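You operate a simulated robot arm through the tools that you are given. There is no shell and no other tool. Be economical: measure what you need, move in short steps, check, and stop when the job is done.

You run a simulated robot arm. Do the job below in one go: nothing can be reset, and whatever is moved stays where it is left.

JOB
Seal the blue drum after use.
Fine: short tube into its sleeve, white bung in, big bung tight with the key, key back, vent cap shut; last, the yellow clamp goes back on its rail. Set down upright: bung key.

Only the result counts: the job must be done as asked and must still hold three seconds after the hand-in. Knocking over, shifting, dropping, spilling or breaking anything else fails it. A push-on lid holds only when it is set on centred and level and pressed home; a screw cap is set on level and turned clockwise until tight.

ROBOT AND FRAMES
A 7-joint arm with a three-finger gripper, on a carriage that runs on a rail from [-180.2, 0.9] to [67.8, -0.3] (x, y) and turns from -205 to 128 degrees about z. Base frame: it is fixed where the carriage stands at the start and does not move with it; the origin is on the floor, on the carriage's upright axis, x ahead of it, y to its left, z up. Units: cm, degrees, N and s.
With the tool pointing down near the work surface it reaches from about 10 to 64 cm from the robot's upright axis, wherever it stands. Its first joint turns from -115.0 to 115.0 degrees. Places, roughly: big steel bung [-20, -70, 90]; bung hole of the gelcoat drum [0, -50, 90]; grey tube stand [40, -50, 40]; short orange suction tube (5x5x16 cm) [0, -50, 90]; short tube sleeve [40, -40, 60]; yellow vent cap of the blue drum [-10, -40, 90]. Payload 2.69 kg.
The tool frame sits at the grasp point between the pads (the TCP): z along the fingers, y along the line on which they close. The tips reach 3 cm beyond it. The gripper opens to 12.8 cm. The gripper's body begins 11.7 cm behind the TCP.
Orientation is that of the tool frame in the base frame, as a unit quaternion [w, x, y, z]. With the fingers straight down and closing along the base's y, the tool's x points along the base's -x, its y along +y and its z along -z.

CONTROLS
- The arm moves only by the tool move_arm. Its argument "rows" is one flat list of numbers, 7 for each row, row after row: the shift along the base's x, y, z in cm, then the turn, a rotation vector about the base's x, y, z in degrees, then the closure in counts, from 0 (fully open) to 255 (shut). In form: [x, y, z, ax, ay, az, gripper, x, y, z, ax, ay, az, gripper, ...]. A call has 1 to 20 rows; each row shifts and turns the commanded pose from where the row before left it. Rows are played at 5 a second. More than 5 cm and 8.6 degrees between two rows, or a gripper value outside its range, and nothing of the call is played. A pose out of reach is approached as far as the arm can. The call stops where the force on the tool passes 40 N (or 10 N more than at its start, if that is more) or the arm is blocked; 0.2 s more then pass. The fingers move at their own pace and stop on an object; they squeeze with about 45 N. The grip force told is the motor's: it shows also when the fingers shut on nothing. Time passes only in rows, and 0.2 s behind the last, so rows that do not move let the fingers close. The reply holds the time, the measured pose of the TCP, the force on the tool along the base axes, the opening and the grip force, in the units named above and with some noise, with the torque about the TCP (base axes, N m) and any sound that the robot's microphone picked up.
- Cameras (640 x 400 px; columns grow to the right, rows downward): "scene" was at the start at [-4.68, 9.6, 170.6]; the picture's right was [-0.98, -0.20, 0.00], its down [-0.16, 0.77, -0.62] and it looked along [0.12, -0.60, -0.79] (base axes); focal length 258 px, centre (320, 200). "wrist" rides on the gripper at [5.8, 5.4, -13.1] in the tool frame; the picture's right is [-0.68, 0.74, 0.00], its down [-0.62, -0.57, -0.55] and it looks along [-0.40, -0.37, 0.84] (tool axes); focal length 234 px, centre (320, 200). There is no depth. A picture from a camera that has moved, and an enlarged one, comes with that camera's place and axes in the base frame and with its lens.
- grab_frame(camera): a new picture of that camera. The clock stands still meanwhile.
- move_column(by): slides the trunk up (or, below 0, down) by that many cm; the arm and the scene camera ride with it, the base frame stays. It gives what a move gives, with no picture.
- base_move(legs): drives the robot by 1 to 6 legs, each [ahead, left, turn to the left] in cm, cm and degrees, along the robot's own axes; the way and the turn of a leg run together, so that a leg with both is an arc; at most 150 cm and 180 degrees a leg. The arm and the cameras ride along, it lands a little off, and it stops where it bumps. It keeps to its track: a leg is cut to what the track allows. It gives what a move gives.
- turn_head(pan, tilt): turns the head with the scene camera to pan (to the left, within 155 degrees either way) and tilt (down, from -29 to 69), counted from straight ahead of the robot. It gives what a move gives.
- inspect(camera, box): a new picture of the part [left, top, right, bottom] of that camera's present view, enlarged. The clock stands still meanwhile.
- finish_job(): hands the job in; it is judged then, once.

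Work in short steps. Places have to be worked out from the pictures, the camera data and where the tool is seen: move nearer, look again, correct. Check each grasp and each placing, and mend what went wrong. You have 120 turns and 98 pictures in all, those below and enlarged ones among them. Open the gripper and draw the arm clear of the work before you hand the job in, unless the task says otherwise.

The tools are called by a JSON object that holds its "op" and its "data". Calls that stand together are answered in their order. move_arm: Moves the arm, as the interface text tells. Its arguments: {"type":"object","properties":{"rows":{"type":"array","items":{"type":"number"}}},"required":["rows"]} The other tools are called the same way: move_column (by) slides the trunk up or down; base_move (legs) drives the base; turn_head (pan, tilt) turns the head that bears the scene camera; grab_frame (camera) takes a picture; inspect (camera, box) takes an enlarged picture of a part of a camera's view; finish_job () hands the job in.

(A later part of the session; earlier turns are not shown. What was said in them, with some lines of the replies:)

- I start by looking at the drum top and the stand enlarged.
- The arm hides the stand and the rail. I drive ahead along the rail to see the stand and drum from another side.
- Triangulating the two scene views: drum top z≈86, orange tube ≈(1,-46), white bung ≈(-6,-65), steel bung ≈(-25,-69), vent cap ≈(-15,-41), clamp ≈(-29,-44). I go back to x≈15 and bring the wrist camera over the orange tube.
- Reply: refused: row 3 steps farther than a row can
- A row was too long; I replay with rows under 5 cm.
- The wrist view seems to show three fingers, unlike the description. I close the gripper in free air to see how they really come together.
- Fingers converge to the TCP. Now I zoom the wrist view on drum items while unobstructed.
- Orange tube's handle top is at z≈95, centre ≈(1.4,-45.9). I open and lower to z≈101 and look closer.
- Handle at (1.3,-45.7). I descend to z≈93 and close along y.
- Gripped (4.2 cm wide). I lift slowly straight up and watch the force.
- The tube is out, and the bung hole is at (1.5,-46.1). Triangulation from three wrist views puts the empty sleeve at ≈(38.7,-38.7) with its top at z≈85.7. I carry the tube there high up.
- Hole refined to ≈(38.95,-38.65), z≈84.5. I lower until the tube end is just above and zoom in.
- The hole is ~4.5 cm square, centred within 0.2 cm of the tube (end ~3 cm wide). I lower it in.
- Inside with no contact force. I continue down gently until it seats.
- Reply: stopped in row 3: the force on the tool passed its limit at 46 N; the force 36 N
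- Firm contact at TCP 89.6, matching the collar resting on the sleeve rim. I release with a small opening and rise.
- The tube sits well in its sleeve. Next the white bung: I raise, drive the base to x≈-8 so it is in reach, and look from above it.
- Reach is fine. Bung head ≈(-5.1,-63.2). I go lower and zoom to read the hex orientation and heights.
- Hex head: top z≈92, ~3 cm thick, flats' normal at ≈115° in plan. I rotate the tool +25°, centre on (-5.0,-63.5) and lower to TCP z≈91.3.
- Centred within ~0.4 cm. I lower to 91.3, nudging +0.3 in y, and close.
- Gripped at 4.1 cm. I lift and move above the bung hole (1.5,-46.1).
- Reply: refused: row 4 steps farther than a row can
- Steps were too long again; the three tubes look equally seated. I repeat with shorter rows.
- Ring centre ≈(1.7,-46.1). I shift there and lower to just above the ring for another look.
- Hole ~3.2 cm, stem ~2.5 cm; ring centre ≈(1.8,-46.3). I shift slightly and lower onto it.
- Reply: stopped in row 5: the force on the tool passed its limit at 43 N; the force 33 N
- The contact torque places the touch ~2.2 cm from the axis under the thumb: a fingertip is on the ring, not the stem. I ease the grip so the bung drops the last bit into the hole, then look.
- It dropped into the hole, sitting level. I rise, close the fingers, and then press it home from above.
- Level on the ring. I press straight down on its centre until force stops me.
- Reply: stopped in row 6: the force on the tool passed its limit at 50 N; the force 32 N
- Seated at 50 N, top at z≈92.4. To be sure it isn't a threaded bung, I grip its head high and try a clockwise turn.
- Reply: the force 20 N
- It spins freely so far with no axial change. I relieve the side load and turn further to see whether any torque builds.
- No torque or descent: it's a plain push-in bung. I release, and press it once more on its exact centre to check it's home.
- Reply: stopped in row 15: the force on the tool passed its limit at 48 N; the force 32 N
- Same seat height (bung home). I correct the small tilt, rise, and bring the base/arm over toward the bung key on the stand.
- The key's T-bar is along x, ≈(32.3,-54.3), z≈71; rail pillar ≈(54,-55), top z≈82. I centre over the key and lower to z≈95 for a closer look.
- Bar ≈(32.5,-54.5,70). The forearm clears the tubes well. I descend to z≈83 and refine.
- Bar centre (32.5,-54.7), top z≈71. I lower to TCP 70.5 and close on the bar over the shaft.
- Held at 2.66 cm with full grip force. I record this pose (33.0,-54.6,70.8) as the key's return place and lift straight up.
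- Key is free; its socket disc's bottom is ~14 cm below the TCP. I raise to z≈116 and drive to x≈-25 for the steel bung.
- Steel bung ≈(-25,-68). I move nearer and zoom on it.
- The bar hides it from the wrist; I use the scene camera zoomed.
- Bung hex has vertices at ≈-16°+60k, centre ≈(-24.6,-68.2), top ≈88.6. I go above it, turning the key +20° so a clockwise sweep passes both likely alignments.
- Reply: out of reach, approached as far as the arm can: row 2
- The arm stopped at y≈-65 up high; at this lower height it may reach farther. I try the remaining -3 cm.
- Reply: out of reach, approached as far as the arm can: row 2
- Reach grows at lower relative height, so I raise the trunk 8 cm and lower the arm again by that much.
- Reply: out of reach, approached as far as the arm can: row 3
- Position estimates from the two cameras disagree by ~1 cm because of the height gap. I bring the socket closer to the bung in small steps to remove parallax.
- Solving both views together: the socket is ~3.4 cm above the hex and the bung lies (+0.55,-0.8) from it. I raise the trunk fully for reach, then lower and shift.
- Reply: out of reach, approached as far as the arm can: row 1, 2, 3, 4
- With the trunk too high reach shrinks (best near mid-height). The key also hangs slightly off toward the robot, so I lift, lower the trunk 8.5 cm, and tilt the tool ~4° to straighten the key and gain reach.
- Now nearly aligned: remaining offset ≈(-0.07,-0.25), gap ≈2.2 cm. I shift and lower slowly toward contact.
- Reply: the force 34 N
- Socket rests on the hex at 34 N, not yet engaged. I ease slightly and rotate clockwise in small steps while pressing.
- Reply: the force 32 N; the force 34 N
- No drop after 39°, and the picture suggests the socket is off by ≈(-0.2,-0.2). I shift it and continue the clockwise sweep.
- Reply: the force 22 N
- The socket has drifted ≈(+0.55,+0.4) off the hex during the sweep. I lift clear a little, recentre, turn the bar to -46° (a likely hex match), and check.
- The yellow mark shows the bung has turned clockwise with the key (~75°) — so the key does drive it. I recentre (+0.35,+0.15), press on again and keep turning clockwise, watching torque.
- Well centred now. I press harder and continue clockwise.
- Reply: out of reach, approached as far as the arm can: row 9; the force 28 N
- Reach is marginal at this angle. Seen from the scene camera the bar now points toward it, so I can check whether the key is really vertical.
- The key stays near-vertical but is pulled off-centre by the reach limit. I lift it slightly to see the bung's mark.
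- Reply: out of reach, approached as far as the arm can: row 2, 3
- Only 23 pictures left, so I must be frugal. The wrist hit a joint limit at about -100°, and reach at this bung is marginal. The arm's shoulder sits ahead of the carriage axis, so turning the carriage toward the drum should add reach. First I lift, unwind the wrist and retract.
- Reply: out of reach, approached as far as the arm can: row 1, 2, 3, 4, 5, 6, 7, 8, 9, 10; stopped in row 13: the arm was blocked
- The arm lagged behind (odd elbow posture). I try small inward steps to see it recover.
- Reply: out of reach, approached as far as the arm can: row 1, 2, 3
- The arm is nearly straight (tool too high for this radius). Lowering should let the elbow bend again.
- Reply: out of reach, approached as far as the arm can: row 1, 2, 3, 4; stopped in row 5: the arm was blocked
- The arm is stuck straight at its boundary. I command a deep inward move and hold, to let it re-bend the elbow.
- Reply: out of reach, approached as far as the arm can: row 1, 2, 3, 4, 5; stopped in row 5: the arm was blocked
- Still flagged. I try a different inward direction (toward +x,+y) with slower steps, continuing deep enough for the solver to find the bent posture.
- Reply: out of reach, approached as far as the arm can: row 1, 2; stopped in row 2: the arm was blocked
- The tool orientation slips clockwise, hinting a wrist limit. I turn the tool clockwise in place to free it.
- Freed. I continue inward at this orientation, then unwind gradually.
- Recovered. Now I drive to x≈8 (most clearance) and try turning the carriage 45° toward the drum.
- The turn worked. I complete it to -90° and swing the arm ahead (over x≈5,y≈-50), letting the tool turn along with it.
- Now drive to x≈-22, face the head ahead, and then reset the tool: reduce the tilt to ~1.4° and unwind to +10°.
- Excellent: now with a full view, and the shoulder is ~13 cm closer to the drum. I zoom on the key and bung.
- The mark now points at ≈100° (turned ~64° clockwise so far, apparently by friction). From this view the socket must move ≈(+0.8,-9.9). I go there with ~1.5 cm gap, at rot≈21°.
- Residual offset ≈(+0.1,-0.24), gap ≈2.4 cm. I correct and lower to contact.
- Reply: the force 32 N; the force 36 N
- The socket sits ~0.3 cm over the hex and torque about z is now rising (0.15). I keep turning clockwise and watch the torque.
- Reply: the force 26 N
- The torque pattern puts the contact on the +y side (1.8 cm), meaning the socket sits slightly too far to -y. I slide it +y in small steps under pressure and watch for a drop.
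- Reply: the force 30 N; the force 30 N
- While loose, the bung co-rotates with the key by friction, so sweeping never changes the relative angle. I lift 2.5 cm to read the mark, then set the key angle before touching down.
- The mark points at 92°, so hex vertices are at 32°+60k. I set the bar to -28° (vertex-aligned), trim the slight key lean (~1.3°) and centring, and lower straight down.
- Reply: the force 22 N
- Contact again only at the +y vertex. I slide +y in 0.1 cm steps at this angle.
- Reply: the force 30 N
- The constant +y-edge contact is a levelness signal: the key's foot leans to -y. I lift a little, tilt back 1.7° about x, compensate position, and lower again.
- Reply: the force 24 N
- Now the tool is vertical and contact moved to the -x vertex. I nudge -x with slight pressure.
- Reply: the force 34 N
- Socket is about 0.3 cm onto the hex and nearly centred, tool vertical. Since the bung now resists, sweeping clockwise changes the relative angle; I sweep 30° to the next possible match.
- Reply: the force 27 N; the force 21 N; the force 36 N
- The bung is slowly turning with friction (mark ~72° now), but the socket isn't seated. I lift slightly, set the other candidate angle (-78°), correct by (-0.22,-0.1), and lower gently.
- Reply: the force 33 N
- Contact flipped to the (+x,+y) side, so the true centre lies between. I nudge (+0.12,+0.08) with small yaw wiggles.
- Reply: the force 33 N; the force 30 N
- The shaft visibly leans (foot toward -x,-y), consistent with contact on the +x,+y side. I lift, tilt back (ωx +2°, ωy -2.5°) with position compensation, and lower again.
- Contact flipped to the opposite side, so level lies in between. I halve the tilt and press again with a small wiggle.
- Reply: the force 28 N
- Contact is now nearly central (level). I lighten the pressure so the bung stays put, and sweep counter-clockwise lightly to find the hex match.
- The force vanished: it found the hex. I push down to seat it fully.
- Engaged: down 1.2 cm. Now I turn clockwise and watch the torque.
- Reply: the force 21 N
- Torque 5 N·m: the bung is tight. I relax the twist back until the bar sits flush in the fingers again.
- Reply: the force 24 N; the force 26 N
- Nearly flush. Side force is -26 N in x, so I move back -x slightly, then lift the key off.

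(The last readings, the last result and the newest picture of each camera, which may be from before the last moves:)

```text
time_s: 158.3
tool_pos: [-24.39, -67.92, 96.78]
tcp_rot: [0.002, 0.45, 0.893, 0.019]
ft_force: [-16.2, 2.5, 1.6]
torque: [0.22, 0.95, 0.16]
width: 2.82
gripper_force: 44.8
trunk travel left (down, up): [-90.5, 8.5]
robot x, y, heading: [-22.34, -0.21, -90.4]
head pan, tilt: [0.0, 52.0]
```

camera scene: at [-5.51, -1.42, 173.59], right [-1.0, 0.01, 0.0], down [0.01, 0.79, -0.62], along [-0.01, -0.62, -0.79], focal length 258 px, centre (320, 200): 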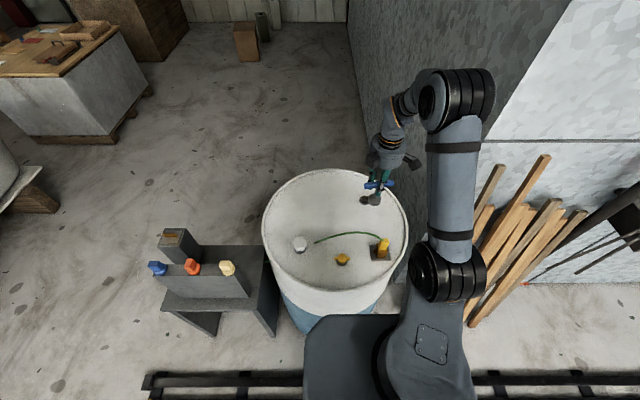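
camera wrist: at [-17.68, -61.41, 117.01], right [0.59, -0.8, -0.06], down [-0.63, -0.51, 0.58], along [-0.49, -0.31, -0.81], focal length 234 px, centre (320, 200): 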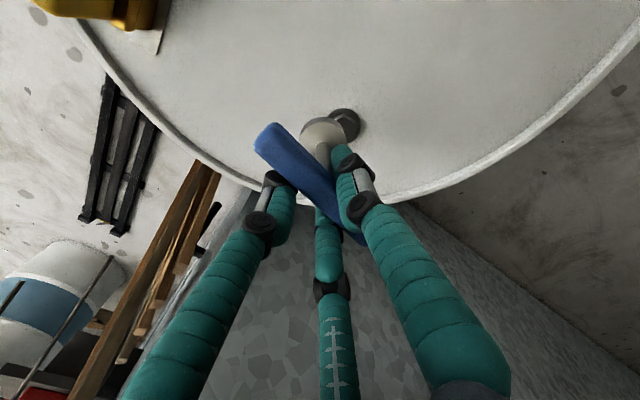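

{"op": "move_arm", "data": {"rows": [-0.15, -0.05, 0, 0, 0, 0, 255, -0.1, 0, 0.4, 0, 0, 0, 255, 0, 0, 0.8, 0, 0, 0, 255, 0, 0, 1.5, 0, 0, 0, 255, 0, 0, 3, 0, 0, 0, 255, 0, 0, 4, 0, 0, 0, 255, 0, 3, 3, 0, 0, 0, 255, 0, 4, 3, 0, 0, 0, 255, 0, 0, 0, 0, 0, 0, 255]}}

{"op": "inspect", "data": {"camera": "scene", "box": [320, 150, 400, 215]}}

```text
time_s: 160.3
tool_pos: [-24.54, -61.07, 112.34]
tcp_rot: [0.003, 0.451, 0.892, 0.02]
ft_force: [0.0, 0.0, -1.9]
torque: [0.07, 0.02, 0.0]
width: 2.81
gripper_force: 45.1
trunk travel left (down, up): [-90.5, 8.5]
robot x, y, heading: [-21.92, 0.29, -90.4]
head pan, tilt: [0.0, 52.0]
```

```text
6.15 times, centred on (360, 182) of scene
camera zoom: at [-5.45, -1.75, 173.58], right [-1.0, 0.01, 0.0], down [0.01, 0.79, -0.61], along [-0.01, -0.61, -0.79], focal length 1587 px, centre (74, 308)
```

zoom: 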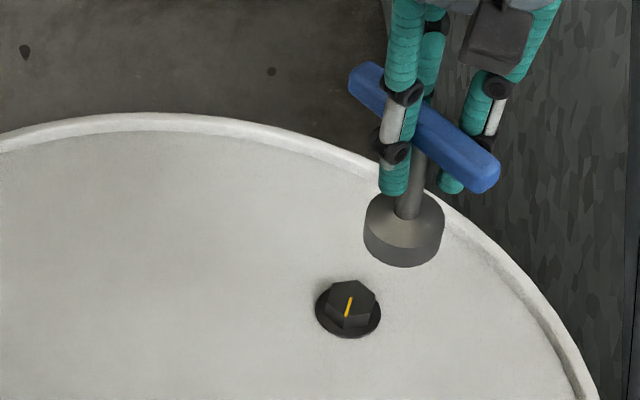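

Key off, bung tight. Now I drive left (+x) 57.5 cm so the key comes above its stand place.

{"op": "base_move", "data": {"legs": [[0, 57.5, 0]]}}

{"op": "move_arm", "data": {"rows": [0, 0.9, -1, 0, 0, 7.7, 255, 0, 0.9, -1, 0, 0, 7.7, 255, 0, 0.9, -1, 0, 0, 7.7, 255, 0, 0.9, -1, 0, 0, 7.7, 255, 0, 0.9, -1, 0, 0, 7.7, 255, 0, 0.9, -1, 0, 0, 7.7, 255, 0, 0.9, -1, 0, 0, 7.4, 255, 0, 0, 0, 0, 0, 0, 255]}}

```text
time_s: 163.6
tool_pos: [32.4, -61.29, 112.44]
tcp_rot: [0.002, 0.458, 0.889, 0.019]
ft_force: [-0.5, 0.7, -2.0]
torque: [-0.03, 0.03, 0.03]
width: 2.78
gripper_force: 45.5
trunk travel left (down, up): [-90.5, 8.5]
robot x, y, heading: [35.89, -0.33, -91.5]
head pan, tilt: [0.0, 52.0]
```

```text
time_s: 165.4
tool_pos: [32.44, -54.71, 105.28]
tcp_rot: [-0.006, 0.008, 1.0, 0.018]
ft_force: [0.2, -0.7, -1.9]
torque: [-0.01, 0.04, 0.0]
width: 2.8
gripper_force: 45.5
trunk travel left (down, up): [-90.5, 8.5]
robot x, y, heading: [35.94, 0.06, -91.4]
head pan, tilt: [0.0, 52.0]
```

{"op": "move_arm", "data": {"rows": [0.5, 0.1, -4.8, 0, 0, 0, 255, 0, 0, -4.8, 0, 0, 0, 255, 0, 0, -4.8, 0, 0, 0, 255, 0, 0, -4.8, 0, 0, 0, 255, 0, 0, -4.8, 0, 0, 0, 255, 0, 0, -4.8, 0, 0, 0, 255, 0, 0, -3.5, 0, 0, 0, 255, 0, 0, 0, 0, 0, 0, 255]}}

{"op": "grab_frame", "data": {"camera": "scene"}}

```text
time_s: 167.2
tool_pos: [33.15, -54.92, 73.02]
tcp_rot: [-0.005, 0.009, 1.0, 0.018]
ft_force: [-0.6, -0.3, -2.1]
torque: [-0.02, 0.01, -0.04]
width: 2.78
gripper_force: 44.9
trunk travel left (down, up): [-90.5, 8.5]
robot x, y, heading: [35.66, 0.08, -91.4]
head pan, tilt: [0.0, 52.0]
```

```text
9 pictures are left
camera scene: at [52.37, -1.99, 173.59], right [-1.0, 0.02, 0.0], down [0.02, 0.79, -0.62], along [-0.01, -0.62, -0.79], focal length 258 px, centre (320, 200)
```

scene: 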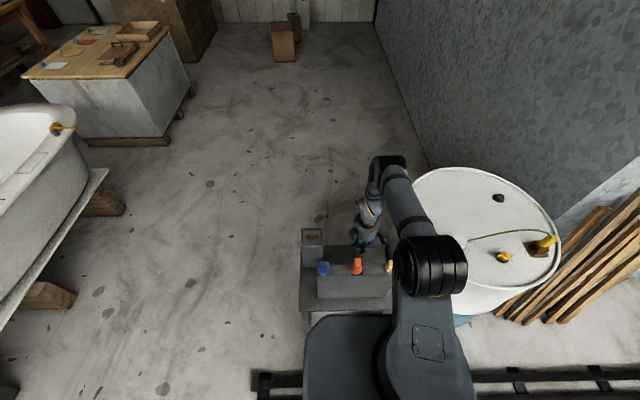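

Clear. I lower gently to touch the plate.

{"op": "move_arm", "data": {"rows": [-0.1, 0.2, -1, 0, 0, 0, 255, 0, 0, -0.6, 0, 0, 0, 255, 0, 0, -0.3, 0, 0, 0, 255, 0, 0, -0.2, 0, 0, 0, 255, 0, 0, -0.2, 0, 0, 0, 255, 0, 0, 0, 0, 0, 0, 255]}}

```text
time_s: 168.6
tool_pos: [32.79, -54.64, 70.85]
tcp_rot: [-0.006, 0.009, 1.0, 0.017]
ft_force: [-0.3, 0.3, -2.7]
torque: [-0.02, 0.02, -0.02]
width: 2.79
gripper_force: 45.4
trunk travel left (down, up): [-90.5, 8.5]
robot x, y, heading: [35.86, 0.12, -91.3]
head pan, tilt: [0.0, 52.0]
```

Not touching yet (key slid up in the grip a bit). I continue in small steps.

{"op": "move_arm", "data": {"rows": [0, 0, -0.15, 0, 0, 0, 255, 0, 0, -0.15, 0, 0, 0, 255, 0, 0, -0.15, 0, 0, 0, 255, 0, 0, -0.15, 0, 0, 0, 255, 0, 0, 0, 0, 0, 0, 255]}}

```text
time_s: 169.8
tool_pos: [32.75, -54.59, 70.34]
tcp_rot: [-0.006, 0.009, 1.0, 0.018]
ft_force: [0.3, 0.3, -2.2]
torque: [0.01, -0.01, 0.0]
width: 2.77
gripper_force: 44.8
trunk travel left (down, up): [-90.5, 8.5]
robot x, y, heading: [35.72, -0.29, -91.7]
head pan, tilt: [0.0, 52.0]
```

{"op": "move_arm", "data": {"rows": [0, 0, -0.15, 0, 0, 0, 255, 0, 0, -0.15, 0, 0, 0, 255, 0, 0, -0.15, 0, 0, 0, 255, 0, 0, -0.15, 0, 0, 0, 255, 0, 0, -0.15, 0, 0, 0, 255, 0, 0, 0, 0, 0, 0, 255]}}

```text
time_s: 170.7
tool_pos: [32.68, -54.86, 70.16]
tcp_rot: [-0.006, 0.008, 1.0, 0.012]
ft_force: [-0.7, 3.8, 27.2]
torque: [0.57, -0.5, 0.0]
width: 2.73
gripper_force: 44.9
trunk travel left (down, up): [-90.5, 8.5]
robot x, y, heading: [35.67, -0.18, -91.4]
head pan, tilt: [0.0, 52.0]
stopped in row 4: the force on the tool passed its limit at 43 N (the readings are from after the stop); the commanded pose is now the measured one
```

Key is on the plate. I ease off slightly, open gently, and rise clear.

{"op": "move_arm", "data": {"rows": [0, 0, 0.12, 0, 0, 0, 255, 0, 0, 0, 0, 0, 0, 200, 0, 0, 0, 0, 0, 0, 185, 0, 0, 0, 0, 0, 0, 165, 0, 0, 0, 0, 0, 0, 130, 0, 0, 0, 0, 0, 0, 90, 0, 0, 2, 0, 0, 0, 60, 0, 0, 4, 0, 0, 0, 60, 0, 0, 4, 0, 0, 0, 60, 0, 0, 4, 0, 0, 0, 60, 0, 0, 4, 0, 0, 0, 60, 0, 0, 4, -2, 0.7, 0, 60, 0, 0, 4, 0, 0, 0, 60, 0, 0, 4, 0, 0, 0, 60, 0, 0, 4, 0, 0, 0, 60]}}

{"op": "inspect", "data": {"camera": "wrist", "box": [200, 20, 440, 200]}}

```text
time_s: 173.9
tool_pos: [32.42, -54.91, 104.34]
tcp_rot: [-0.012, 0.008, 1.0, -0.004]
ft_force: [-0.7, -0.2, -0.3]
torque: [-0.02, -0.01, 0.03]
width: 9.8
gripper_force: 0.1
trunk travel left (down, up): [-90.5, 8.5]
robot x, y, heading: [35.95, 0.04, -91.0]
head pan, tilt: [0.0, 52.0]
```

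```text
2.22 times, centred on (320, 110) of wrist
camera zoom: at [26.96, -49.31, 117.48], right [0.69, 0.72, -0.02], down [0.62, -0.57, 0.54], along [0.38, -0.38, -0.84], focal length 520 px, centre (320, 400)
```

zoom: 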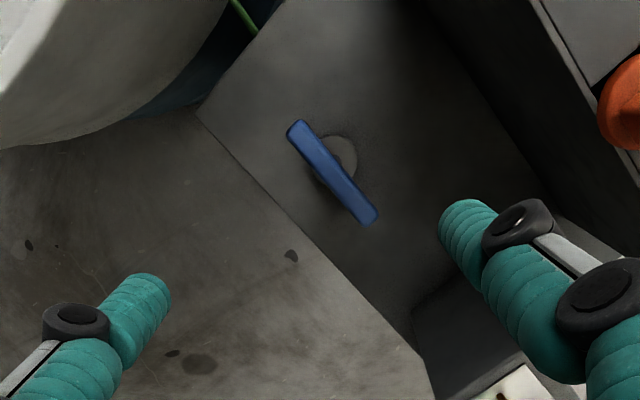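

The key stands upright in its place. Now the vent cap at ≈(-13.7,-41.5): I drive to x≈-15 and bring the open gripper above it.

{"op": "base_move", "data": {"legs": [[0, -51, 0]]}}

{"op": "move_arm", "data": {"rows": [1.6, 4.4, 0, 1.2, 0, 0, 0, 1.6, 4.4, 0, 0, 0, 0, 0, 1.5, 4.4, -1, 0, 0, 0, 0, 0, 0, -2, 0, 0, 0, 0, 0, 0, 0, 0, 0, 0, 0]}}

{"op": "grab_frame", "data": {"camera": "wrist"}}

```text
time_s: 177.0
tool_pos: [-20.43, -54.6, 104.25]
tcp_rot: [-0.012, 0.02, 1.0, -0.004]
ft_force: [0.1, 0.0, 0.2]
torque: [0.03, 0.0, -0.03]
width: 9.82
gripper_force: 0.0
trunk travel left (down, up): [-90.5, 8.5]
robot x, y, heading: [-15.64, 0.01, -92.6]
head pan, tilt: [0.0, 52.0]
```

```text
time_s: 178.2
tool_pos: [-15.56, -41.62, 101.32]
tcp_rot: [-0.012, 0.02, 1.0, 0.006]
ft_force: [-0.1, 0.2, 0.3]
torque: [-0.09, -0.03, -0.01]
width: 12.83
gripper_force: 0.1
trunk travel left (down, up): [-90.5, 8.5]
robot x, y, heading: [-15.51, 0.28, -92.6]
head pan, tilt: [0.0, 52.0]
```

```text
7 pictures are left
camera wrist: at [-20.96, -36.26, 114.63], right [0.71, 0.71, -0.01], down [0.61, -0.6, 0.53], along [0.37, -0.38, -0.85], focal length 234 px, centre (320, 200)
```

wrist: 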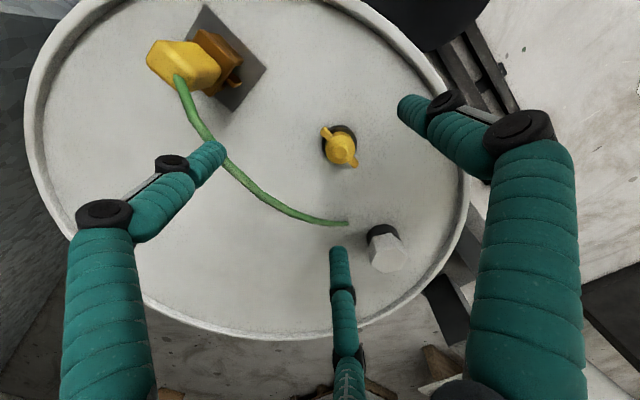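

Vent cap hub ≈(-13.1,-41.0), wings along x. I straighten the tool, lower to TCP z≈91 and grip across y.

{"op": "move_arm", "data": {"rows": [1.2, 0.3, 0, -0.7, -1.37, 0, 0, 1.2, 0.3, -3, 0, 0, 0, 0, 0, 0, -4, 0, 0, 0, 0, 0, 0, -3.2, 0, 0, 0, 0, 0, 0, 0, 0, 0, 0, 130, 0, 0, 0, 0, 0, 0, 160, 0, 0, 0, 0, 0, 0, 190, 0, 0, 0, 0, 0, 0, 220, 0, 0, 0, 0, 0, 0, 255, 0, 0, 0, 0, 0, 0, 255, 0, 0, 0, 0, 0, 0, 255, 0, 0, 0, 0, 0, 0, 255]}}

{"op": "inspect", "data": {"camera": "wrist", "box": [220, 80, 420, 240]}}

```text
time_s: 180.8
tool_pos: [-13.36, -40.79, 91.15]
tcp_rot: [0.0, 0.021, 1.0, 0.0]
ft_force: [-5.4, -2.5, 2.5]
torque: [-0.17, 0.22, -0.06]
width: 4.0
gripper_force: 25.9
trunk travel left (down, up): [-90.5, 8.5]
robot x, y, heading: [-15.83, 0.27, -92.5]
head pan, tilt: [0.0, 52.0]
```

```text
2.50 times, centred on (320, 160) of wrist
camera zoom: at [-19.09, -35.25, 104.3], right [0.71, 0.71, 0.0], down [0.59, -0.59, 0.55], along [0.39, -0.39, -0.84], focal length 585 px, centre (320, 300)
```

zoom: 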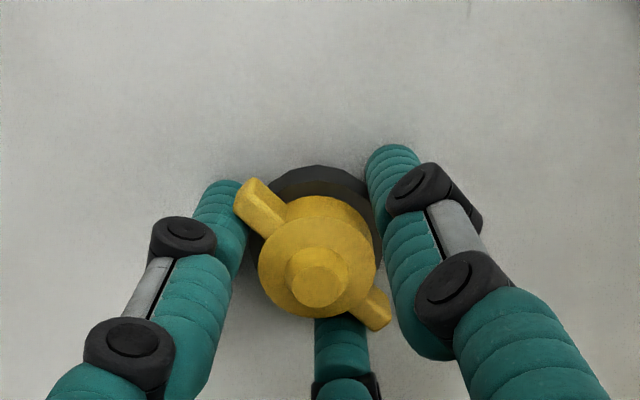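

Good grip (4.0 cm). I turn clockwise, watching torque.

{"op": "move_arm", "data": {"rows": [0, 0, 0, 0, 0, -6, 255, 0, 0, 0, 0, 0, -6, 255, 0, 0, 0, 0, 0, -6, 255, 0, 0, 0, 0, 0, -6, 255, 0, 0, 0, 0, 0, -6, 255, 0, 0, 0, 0, 0, -6, 255, 0, 0, 0, 0, 0, -6, 255, 0, 0, 0, 0, 0, -6, 255, 0, 0, 0, 0, 0, -6, 255, 0, 0, 0, 0, 0, -6, 255, 0, 0, 0, 0, 0, 0, 255]}}

```text
time_s: 183.2
tool_pos: [-13.36, -40.94, 91.06]
tcp_rot: [0.001, 0.517, 0.856, 0.001]
ft_force: [-12.3, -13.8, 5.6]
torque: [-0.83, 0.12, 1.35]
width: 3.89
gripper_force: 44.7
trunk travel left (down, up): [-90.5, 8.5]
robot x, y, heading: [-15.74, 0.23, -92.8]
head pan, tilt: [0.0, 52.0]
```

Torque has risen to 1.35 N·m. I turn a bit further to confirm it's tight.

{"op": "move_arm", "data": {"rows": [0, 0, 0, 0, 0, -6, 255, 0, 0, 0, 0, 0, -6, 255, 0, 0, 0, 0, 0, -6, 255, 0, 0, 0, 0, 0, 0, 255]}}

{"op": "inspect", "data": {"camera": "wrist", "box": [220, 80, 420, 240]}}

```text
time_s: 184.2
tool_pos: [-13.47, -40.91, 90.94]
tcp_rot: [0.0, 0.646, 0.763, 0.001]
ft_force: [-12.2, -14.7, 7.9]
torque: [-0.41, 0.1, 0.46]
width: 3.92
gripper_force: 45.1
trunk travel left (down, up): [-90.5, 8.5]
robot x, y, heading: [-15.78, 0.24, -92.8]
head pan, tilt: [0.0, 52.0]
```

```text
2.50 times, centred on (320, 160) of wrist
camera zoom: at [-9.18, -34.33, 104.11], right [0.84, -0.55, 0.0], down [-0.46, -0.7, 0.55], along [-0.3, -0.46, -0.84], focal length 585 px, centre (320, 300)
```

zoom: 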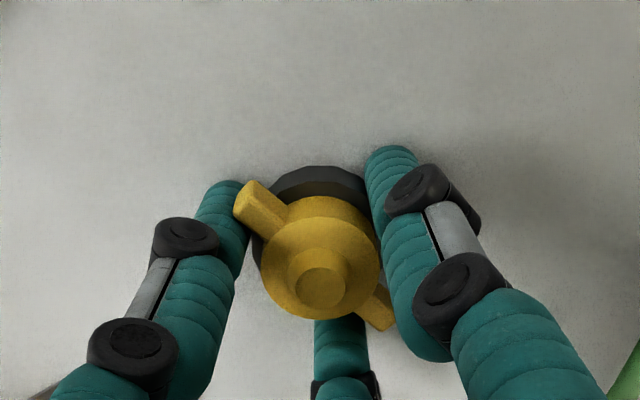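

The cap turns with the tool (80° so far) and has moved down 0.2 cm. I keep turning clockwise.

{"op": "move_arm", "data": {"rows": [0, 0, 0, 0, 0, -6, 255, 0, 0, 0, 0, 0, -6, 255, 0, 0, 0, 0, 0, -6, 255, 0, 0, 0, 0, 0, -6, 255, 0, 0, 0, 0, 0, -6, 255, 0, 0, 0, 0, 0, -6, 255, 0, 0, 0, 0, 0, 0, 255]}}

```text
time_s: 185.8
tool_pos: [-13.43, -40.43, 91.09]
tcp_rot: [-0.004, 0.851, 0.526, 0.002]
ft_force: [-5.0, 12.9, -8.8]
torque: [0.62, 0.01, 0.48]
width: 4.39
gripper_force: 45.1
trunk travel left (down, up): [-90.5, 8.5]
robot x, y, heading: [-15.92, 0.21, -92.7]
head pan, tilt: [0.0, 52.0]
```

I add a last clockwise nudge, then release, rise, and look at the cap's wing angle to judge whether it stopped.

{"op": "move_arm", "data": {"rows": [0, 0, 0, 0, 0, -6, 255, 0, 0, 0, 0, 0, -6, 255, 0, 0, 0, 0, 0, 0, 255]}}

```text
time_s: 186.6
tool_pos: [-13.34, -40.38, 91.09]
tcp_rot: [-0.003, 0.9, 0.435, 0.001]
ft_force: [-3.6, 19.9, -8.7]
torque: [0.33, -0.22, 0.83]
width: 4.37
gripper_force: 44.6
trunk travel left (down, up): [-90.5, 8.5]
robot x, y, heading: [-15.95, 0.12, -92.6]
head pan, tilt: [0.0, 52.0]
```

Torque 0.83 and the grip is riding on the cap: I consider it shut pending a look. I release, rise, unwind the wrist and move to above the clamp.

{"op": "move_arm", "data": {"rows": [0, 0, 0, 0, 0, 0, 100, 0, 0, 0, 0, 0, 0, 60, 0, 0, 0, 0, 0, 0, 0, 0, 0, 4.5, 0, 0, 0, 0, 0, 0, 4.5, 0, 0, 7, 0, -1, 0, 4.5, 0, 0, 8.5, 0, -1, -0.2, 3, 0, 0, 8.5, 0, -1, -0.3, 0, 0, 0, 8.5, 0, -1, -0.3, 0, 0, 0, 8.5, 0, -1, -0.3, 0, 0, 0, 8.5, 0, -1, -0.3, 0, 0, 0, 8.5, 0, -1, -0.3, 0, 0, 0, 8.5, 0, -1, -0.3, 0, 0, 0, 8.5, 0, -1, -0.3, 0, 0, 0, 8.5, 0, -1, -0.3, 0, 0, 0, 8.5, 0, -1, -0.3, 0, 0, 0, 8.5, 0, -1, -0.3, 0, 0, 0, 8.5, 0, -1, -0.3, 0, 0, 0, 8.5, 0, 0, 0, 0, 0, 0, 8.5, 0]}}

{"op": "grab_frame", "data": {"camera": "wrist"}}

```text
time_s: 190.6
tool_pos: [-26.14, -44.39, 107.46]
tcp_rot: [0.001, 0.019, 1.0, 0.002]
ft_force: [0.0, 0.7, -1.7]
torque: [-0.02, 0.03, 0.0]
width: 12.79
gripper_force: 0.0
trunk travel left (down, up): [-90.5, 8.5]
robot x, y, heading: [-16.05, 0.13, -92.7]
head pan, tilt: [0.0, 52.0]
```

```text
4 pictures are left
camera wrist: at [-31.94, -38.82, 120.58], right [0.7, 0.71, 0.0], down [0.59, -0.59, 0.55], along [0.39, -0.39, -0.84], focal length 234 px, centre (320, 200)
```

wrist: 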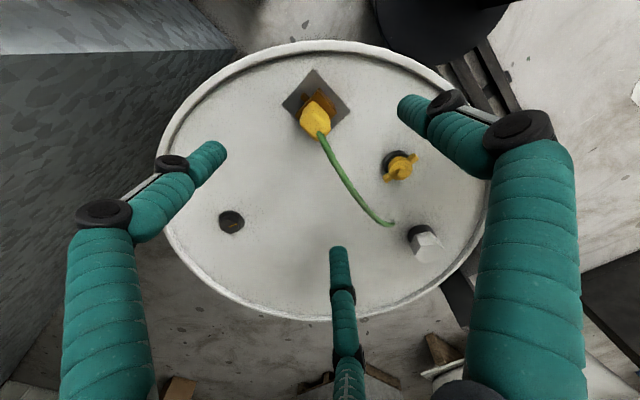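

Wings turned 93° then slipped at the stop: the vent cap is shut. The clamp's yellow body triangulates to (-27.85,-43.55), top z≈95.6, above its plate. I zoom once to see its orientation.

{"op": "inspect", "data": {"camera": "wrist", "box": [270, 60, 370, 145]}}

```text
4.71 times, centred on (320, 102) of wrist
camera zoom: at [-31.94, -38.82, 120.58], right [0.7, 0.71, 0.0], down [0.59, -0.59, 0.55], along [0.39, -0.39, -0.84], focal length 1102 px, centre (320, 659)
```

zoom: 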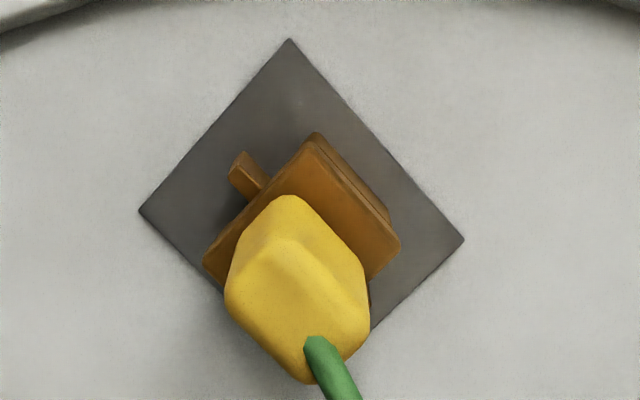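

The clamp straddles a bar running along x (same direction as the pillar's rail), so I keep this orientation. I grip the yellow body across y at TCP z≈94.3 and lift.

{"op": "move_arm", "data": {"rows": [-1.5, 0.6, -4.5, 0, 0, 0, 0, 0, 0, -4.5, 0, 0, 0, 0, 0, 0, -4.1, 0, 0, 0, 0, 0, 0, 0, 0, 0, 0, 140, 0, 0, 0, 0, 0, 0, 170, 0, 0, 0, 0, 0, 0, 200, 0, 0, 0, 0, 0, 0, 255, 0, 0, 0, 0, 0, 0, 255, 0, 0, 0, 0, 0, 0, 255, 0, 0, 0, 0, 0, 0, 255, 0, 0, 1, 0, 0, 0, 255, 0, 0, 1.5, 0, 0, 0, 255, 0, 0, 2, 0, 0, 0, 255, 0, 0, 3, 0, 0, 0, 255, 0, 0, 4, 0, 0, 0, 255, 0, 0, 2, 0, 0, 0, 255, 0, 0, 0, 0, 0, 0, 255]}}

```text
time_s: 194.2
tool_pos: [-27.65, -43.8, 107.82]
tcp_rot: [0.0, 0.02, 1.0, 0.001]
ft_force: [0.6, -1.0, -2.3]
torque: [0.02, -0.03, -0.01]
width: 4.04
gripper_force: 45.3
trunk travel left (down, up): [-90.5, 8.5]
robot x, y, heading: [-15.63, -0.25, -92.9]
head pan, tilt: [0.0, 52.0]
```

Clamp held. I drive to x≈65.6 so it comes near the pillar, move the arm toward it, and zoom with the scene camera.

{"op": "base_move", "data": {"legs": [[0, 81.8, 0]]}}

{"op": "move_arm", "data": {"rows": [0, -4, 0, 0, 0, 0, 255, 0, -3.5, -2, 0, 0, 0, 255, 0, 0, -2, 0, 0, 2, 255, 0, 0, 0, 0, 0, 0, 255]}}

{"op": "inspect", "data": {"camera": "scene", "box": [340, 170, 440, 260]}}

```text
time_s: 198.6
tool_pos: [54.79, -44.42, 107.72]
tcp_rot: [0.0, 0.017, 1.0, 0.0]
ft_force: [0.4, 0.0, -2.0]
torque: [-0.02, 0.06, -0.01]
width: 4.01
gripper_force: 45.2
trunk travel left (down, up): [-90.5, 8.5]
robot x, y, heading: [66.59, -0.27, -92.2]
head pan, tilt: [0.0, 52.0]
```

```text
time_s: 199.6
tool_pos: [54.77, -52.03, 103.53]
tcp_rot: [0.0, -0.001, 1.0, 0.001]
ft_force: [-0.8, 0.3, -1.5]
torque: [0.0, -0.01, -0.02]
width: 4.04
gripper_force: 44.9
trunk travel left (down, up): [-90.5, 8.5]
robot x, y, heading: [66.43, -0.43, -92.1]
head pan, tilt: [0.0, 52.0]
```

```text
4.44 times, centred on (390, 215) of scene
camera zoom: at [82.96, -2.48, 173.59], right [-1.0, 0.04, 0.0], down [0.03, 0.79, -0.62], along [-0.03, -0.61, -0.79], focal length 1146 px, centre (9, 133)
```

zoom: 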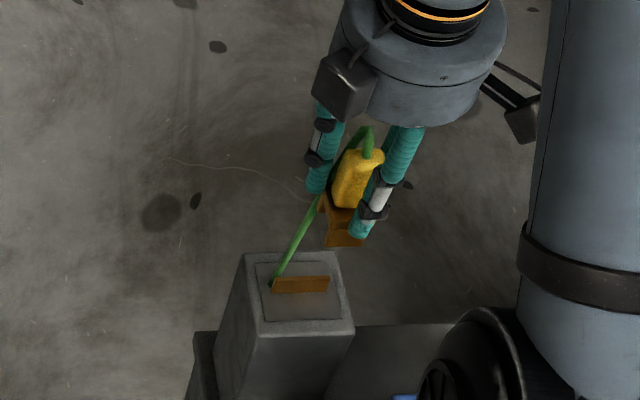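

Very clear: the rail bar is at ≈(54.0,-54.2), along x. I move above it at z≈95 and check alignment.

{"op": "move_arm", "data": {"rows": [-0.75, -2.2, -3, 0, 0, 0, 255, 0, 0, -4, 0, 0, 0, 255, 0, 0, -1.5, 0, 0, 0, 255, 0, 0, 0, 0, 0, 0, 255, 0, 0, 0, 0, 0, 0, 255]}}

{"op": "inspect", "data": {"camera": "scene", "box": [365, 195, 415, 255]}}

```text
time_s: 200.8
tool_pos: [53.86, -54.21, 95.25]
tcp_rot: [0.0, -0.001, 1.0, 0.0]
ft_force: [-0.3, 0.7, -1.4]
torque: [0.02, -0.01, 0.0]
width: 4.04
gripper_force: 44.6
trunk travel left (down, up): [-90.5, 8.5]
robot x, y, heading: [66.35, -0.2, -92.3]
head pan, tilt: [0.0, 52.0]
```

```text
6.67 times, centred on (390, 225) of scene
camera zoom: at [82.95, -2.46, 173.59], right [-1.0, 0.04, 0.0], down [0.03, 0.79, -0.62], along [-0.03, -0.62, -0.79], focal length 1719 px, centre (-147, 33)
```

zoom: 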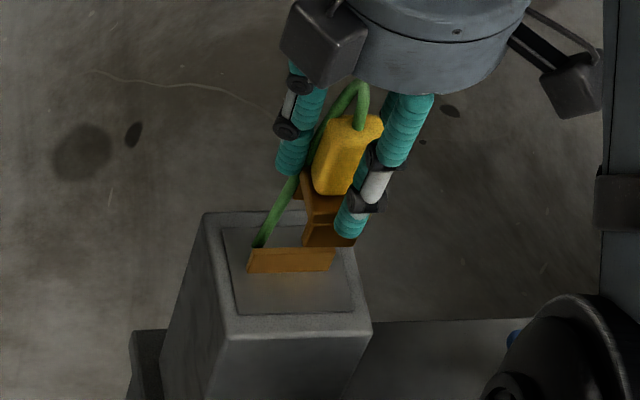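

Combining views, the rail bar top is at ≈(54.5,-54.8,84.5). I shift (+0.9,-0.6) and lower, expecting seating near TCP z≈90.

{"op": "move_arm", "data": {"rows": [0.9, -0.6, -1.5, 0, 0, 0, 255, 0, 0, -1, 0, 0, 0, 255, 0, 0, -0.5, 0, 0, 0, 255, 0, 0, -0.4, 0, 0, 0, 255, 0, 0, -0.4, 0, 0, 0, 255, 0, 0, -0.4, 0, 0, 0, 255, 0, 0, -0.4, 0, 0, 0, 255, 0, 0, -0.4, 0, 0, 0, 255, 0, 0, -0.3, 0, 0, 0, 255, 0, 0, 0, 0, 0, 0, 255]}}

```text
time_s: 202.9
tool_pos: [54.93, -54.72, 89.89]
tcp_rot: [0.0, -0.001, 1.0, 0.0]
ft_force: [0.2, 0.8, -0.9]
torque: [-0.03, 0.01, 0.02]
width: 4.03
gripper_force: 44.7
trunk travel left (down, up): [-90.5, 8.5]
robot x, y, heading: [66.09, -0.36, -92.2]
head pan, tilt: [0.0, 52.0]
5 turns are left
```

No contact yet. I continue down to contact and take a zoom to check the seat.

{"op": "move_arm", "data": {"rows": [0, 0, -0.3, 0, 0, 0, 255, 0, 0, -0.3, 0, 0, 0, 255, 0, 0, -0.3, 0, 0, 0, 255, 0, 0, -0.3, 0, 0, 0, 255, 0, 0, -0.3, 0, 0, 0, 255, 0, 0, -0.3, 0, 0, 0, 255, 0, 0, 0, 0, 0, 0, 255]}}

{"op": "inspect", "data": {"camera": "scene", "box": [365, 205, 415, 255]}}

```text
time_s: 204.5
tool_pos: [54.97, -54.58, 88.38]
tcp_rot: [-0.001, 0.001, 1.0, -0.002]
ft_force: [0.0, 7.3, 27.0]
torque: [0.26, -0.05, -0.05]
width: 4.0
gripper_force: 45.1
trunk travel left (down, up): [-90.5, 8.5]
robot x, y, heading: [66.36, 0.4, -92.3]
head pan, tilt: [0.0, 52.0]
stopped in row 7: the force on the tool passed its limit at 42 N (the readings are from after the stop); the commanded pose is now the measured one
```

```text
8.00 times, centred on (390, 230) of scene
camera zoom: at [83.05, -1.92, 173.61], right [-1.0, 0.04, 0.0], down [0.03, 0.79, -0.62], along [-0.03, -0.62, -0.79], focal length 2063 px, centre (-240, -40)
4 turns are left
```

zoom: 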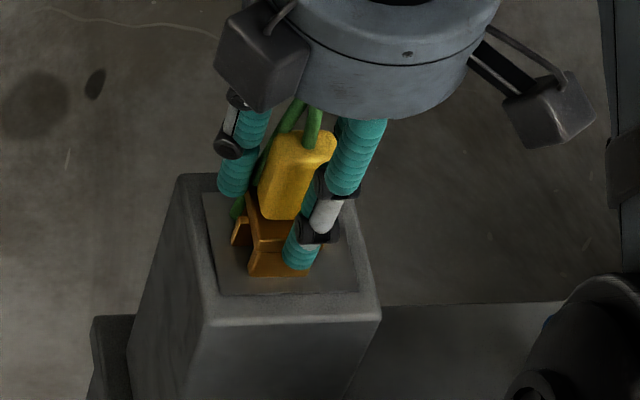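

The jaws straddle the rail and it bottomed at 88.4 with the bar end visible between the legs. I release, rise clear and take a last look.

{"op": "move_arm", "data": {"rows": [0, 0, 0.1, 0, 0, 0, 255, 0, 0, 0, 0, 0, 0, 150, 0, 0, 0, 0, 0, 0, 100, 0, 0, 0, 0, 0, 0, 40, 0, 0, 0, 0, 0, 0, 20, 0, 0, 0, 0, 0, 0, 0, 0, 0, 1.5, 0, 0, 0, 0, 0, 0, 3, 0, 0, 0, 0, 0, 0, 4, 0, 0, 0, 0, 0, 0, 4.5, 0, 0, 0, 0, 0, 0, 4.5, 0, 0, 0, 0, 0, 0, 4, 0, 0, 0, 0, 0, 0, 0, 0, 0, 0, 0]}}

{"op": "inspect", "data": {"camera": "scene", "box": [350, 190, 430, 260]}}

```text
time_s: 207.3
tool_pos: [55.07, -55.03, 109.82]
tcp_rot: [-0.001, 0.0, 1.0, -0.002]
ft_force: [0.0, -0.5, -0.4]
torque: [0.02, -0.01, 0.0]
width: 12.81
gripper_force: 0.1
trunk travel left (down, up): [-90.5, 8.5]
robot x, y, heading: [66.71, -0.03, -92.0]
head pan, tilt: [0.0, 52.0]
```

```text
refused: no pictures are left
3 turns are left
```

The gripper is open and clear of the work, at z≈110, and the clamp stayed behind on its rail. I hand in.

{"op": "finish_job", "data": {}}

```text
The job is handed in.
```

I did every step of the sealing job and handed it in. I had no pictures left to check the clamp after letting go of it.

- **Short tube:** it is in its sleeve, with the collar resting on the rim like the two tubes beside it.
- **White bung:** it is pressed into the bung hole. Pressing it a second time at about 48 N did not move it further.
- **Big bung:** it is tight. The key seated on the hex and the torque rose to 5 N·m.
- **Key:** it is back in its place on the stand, upright in the picture I took after releasing it.
- **Vent cap:** it turned about 93° clockwise and then stopped turning while the gripper slipped on it, so I took it as shut.
- **Yellow clamp:** the last picture, taken while I still held it, shows its jaws straddling the rail and bottomed out. The gripper rose away empty.
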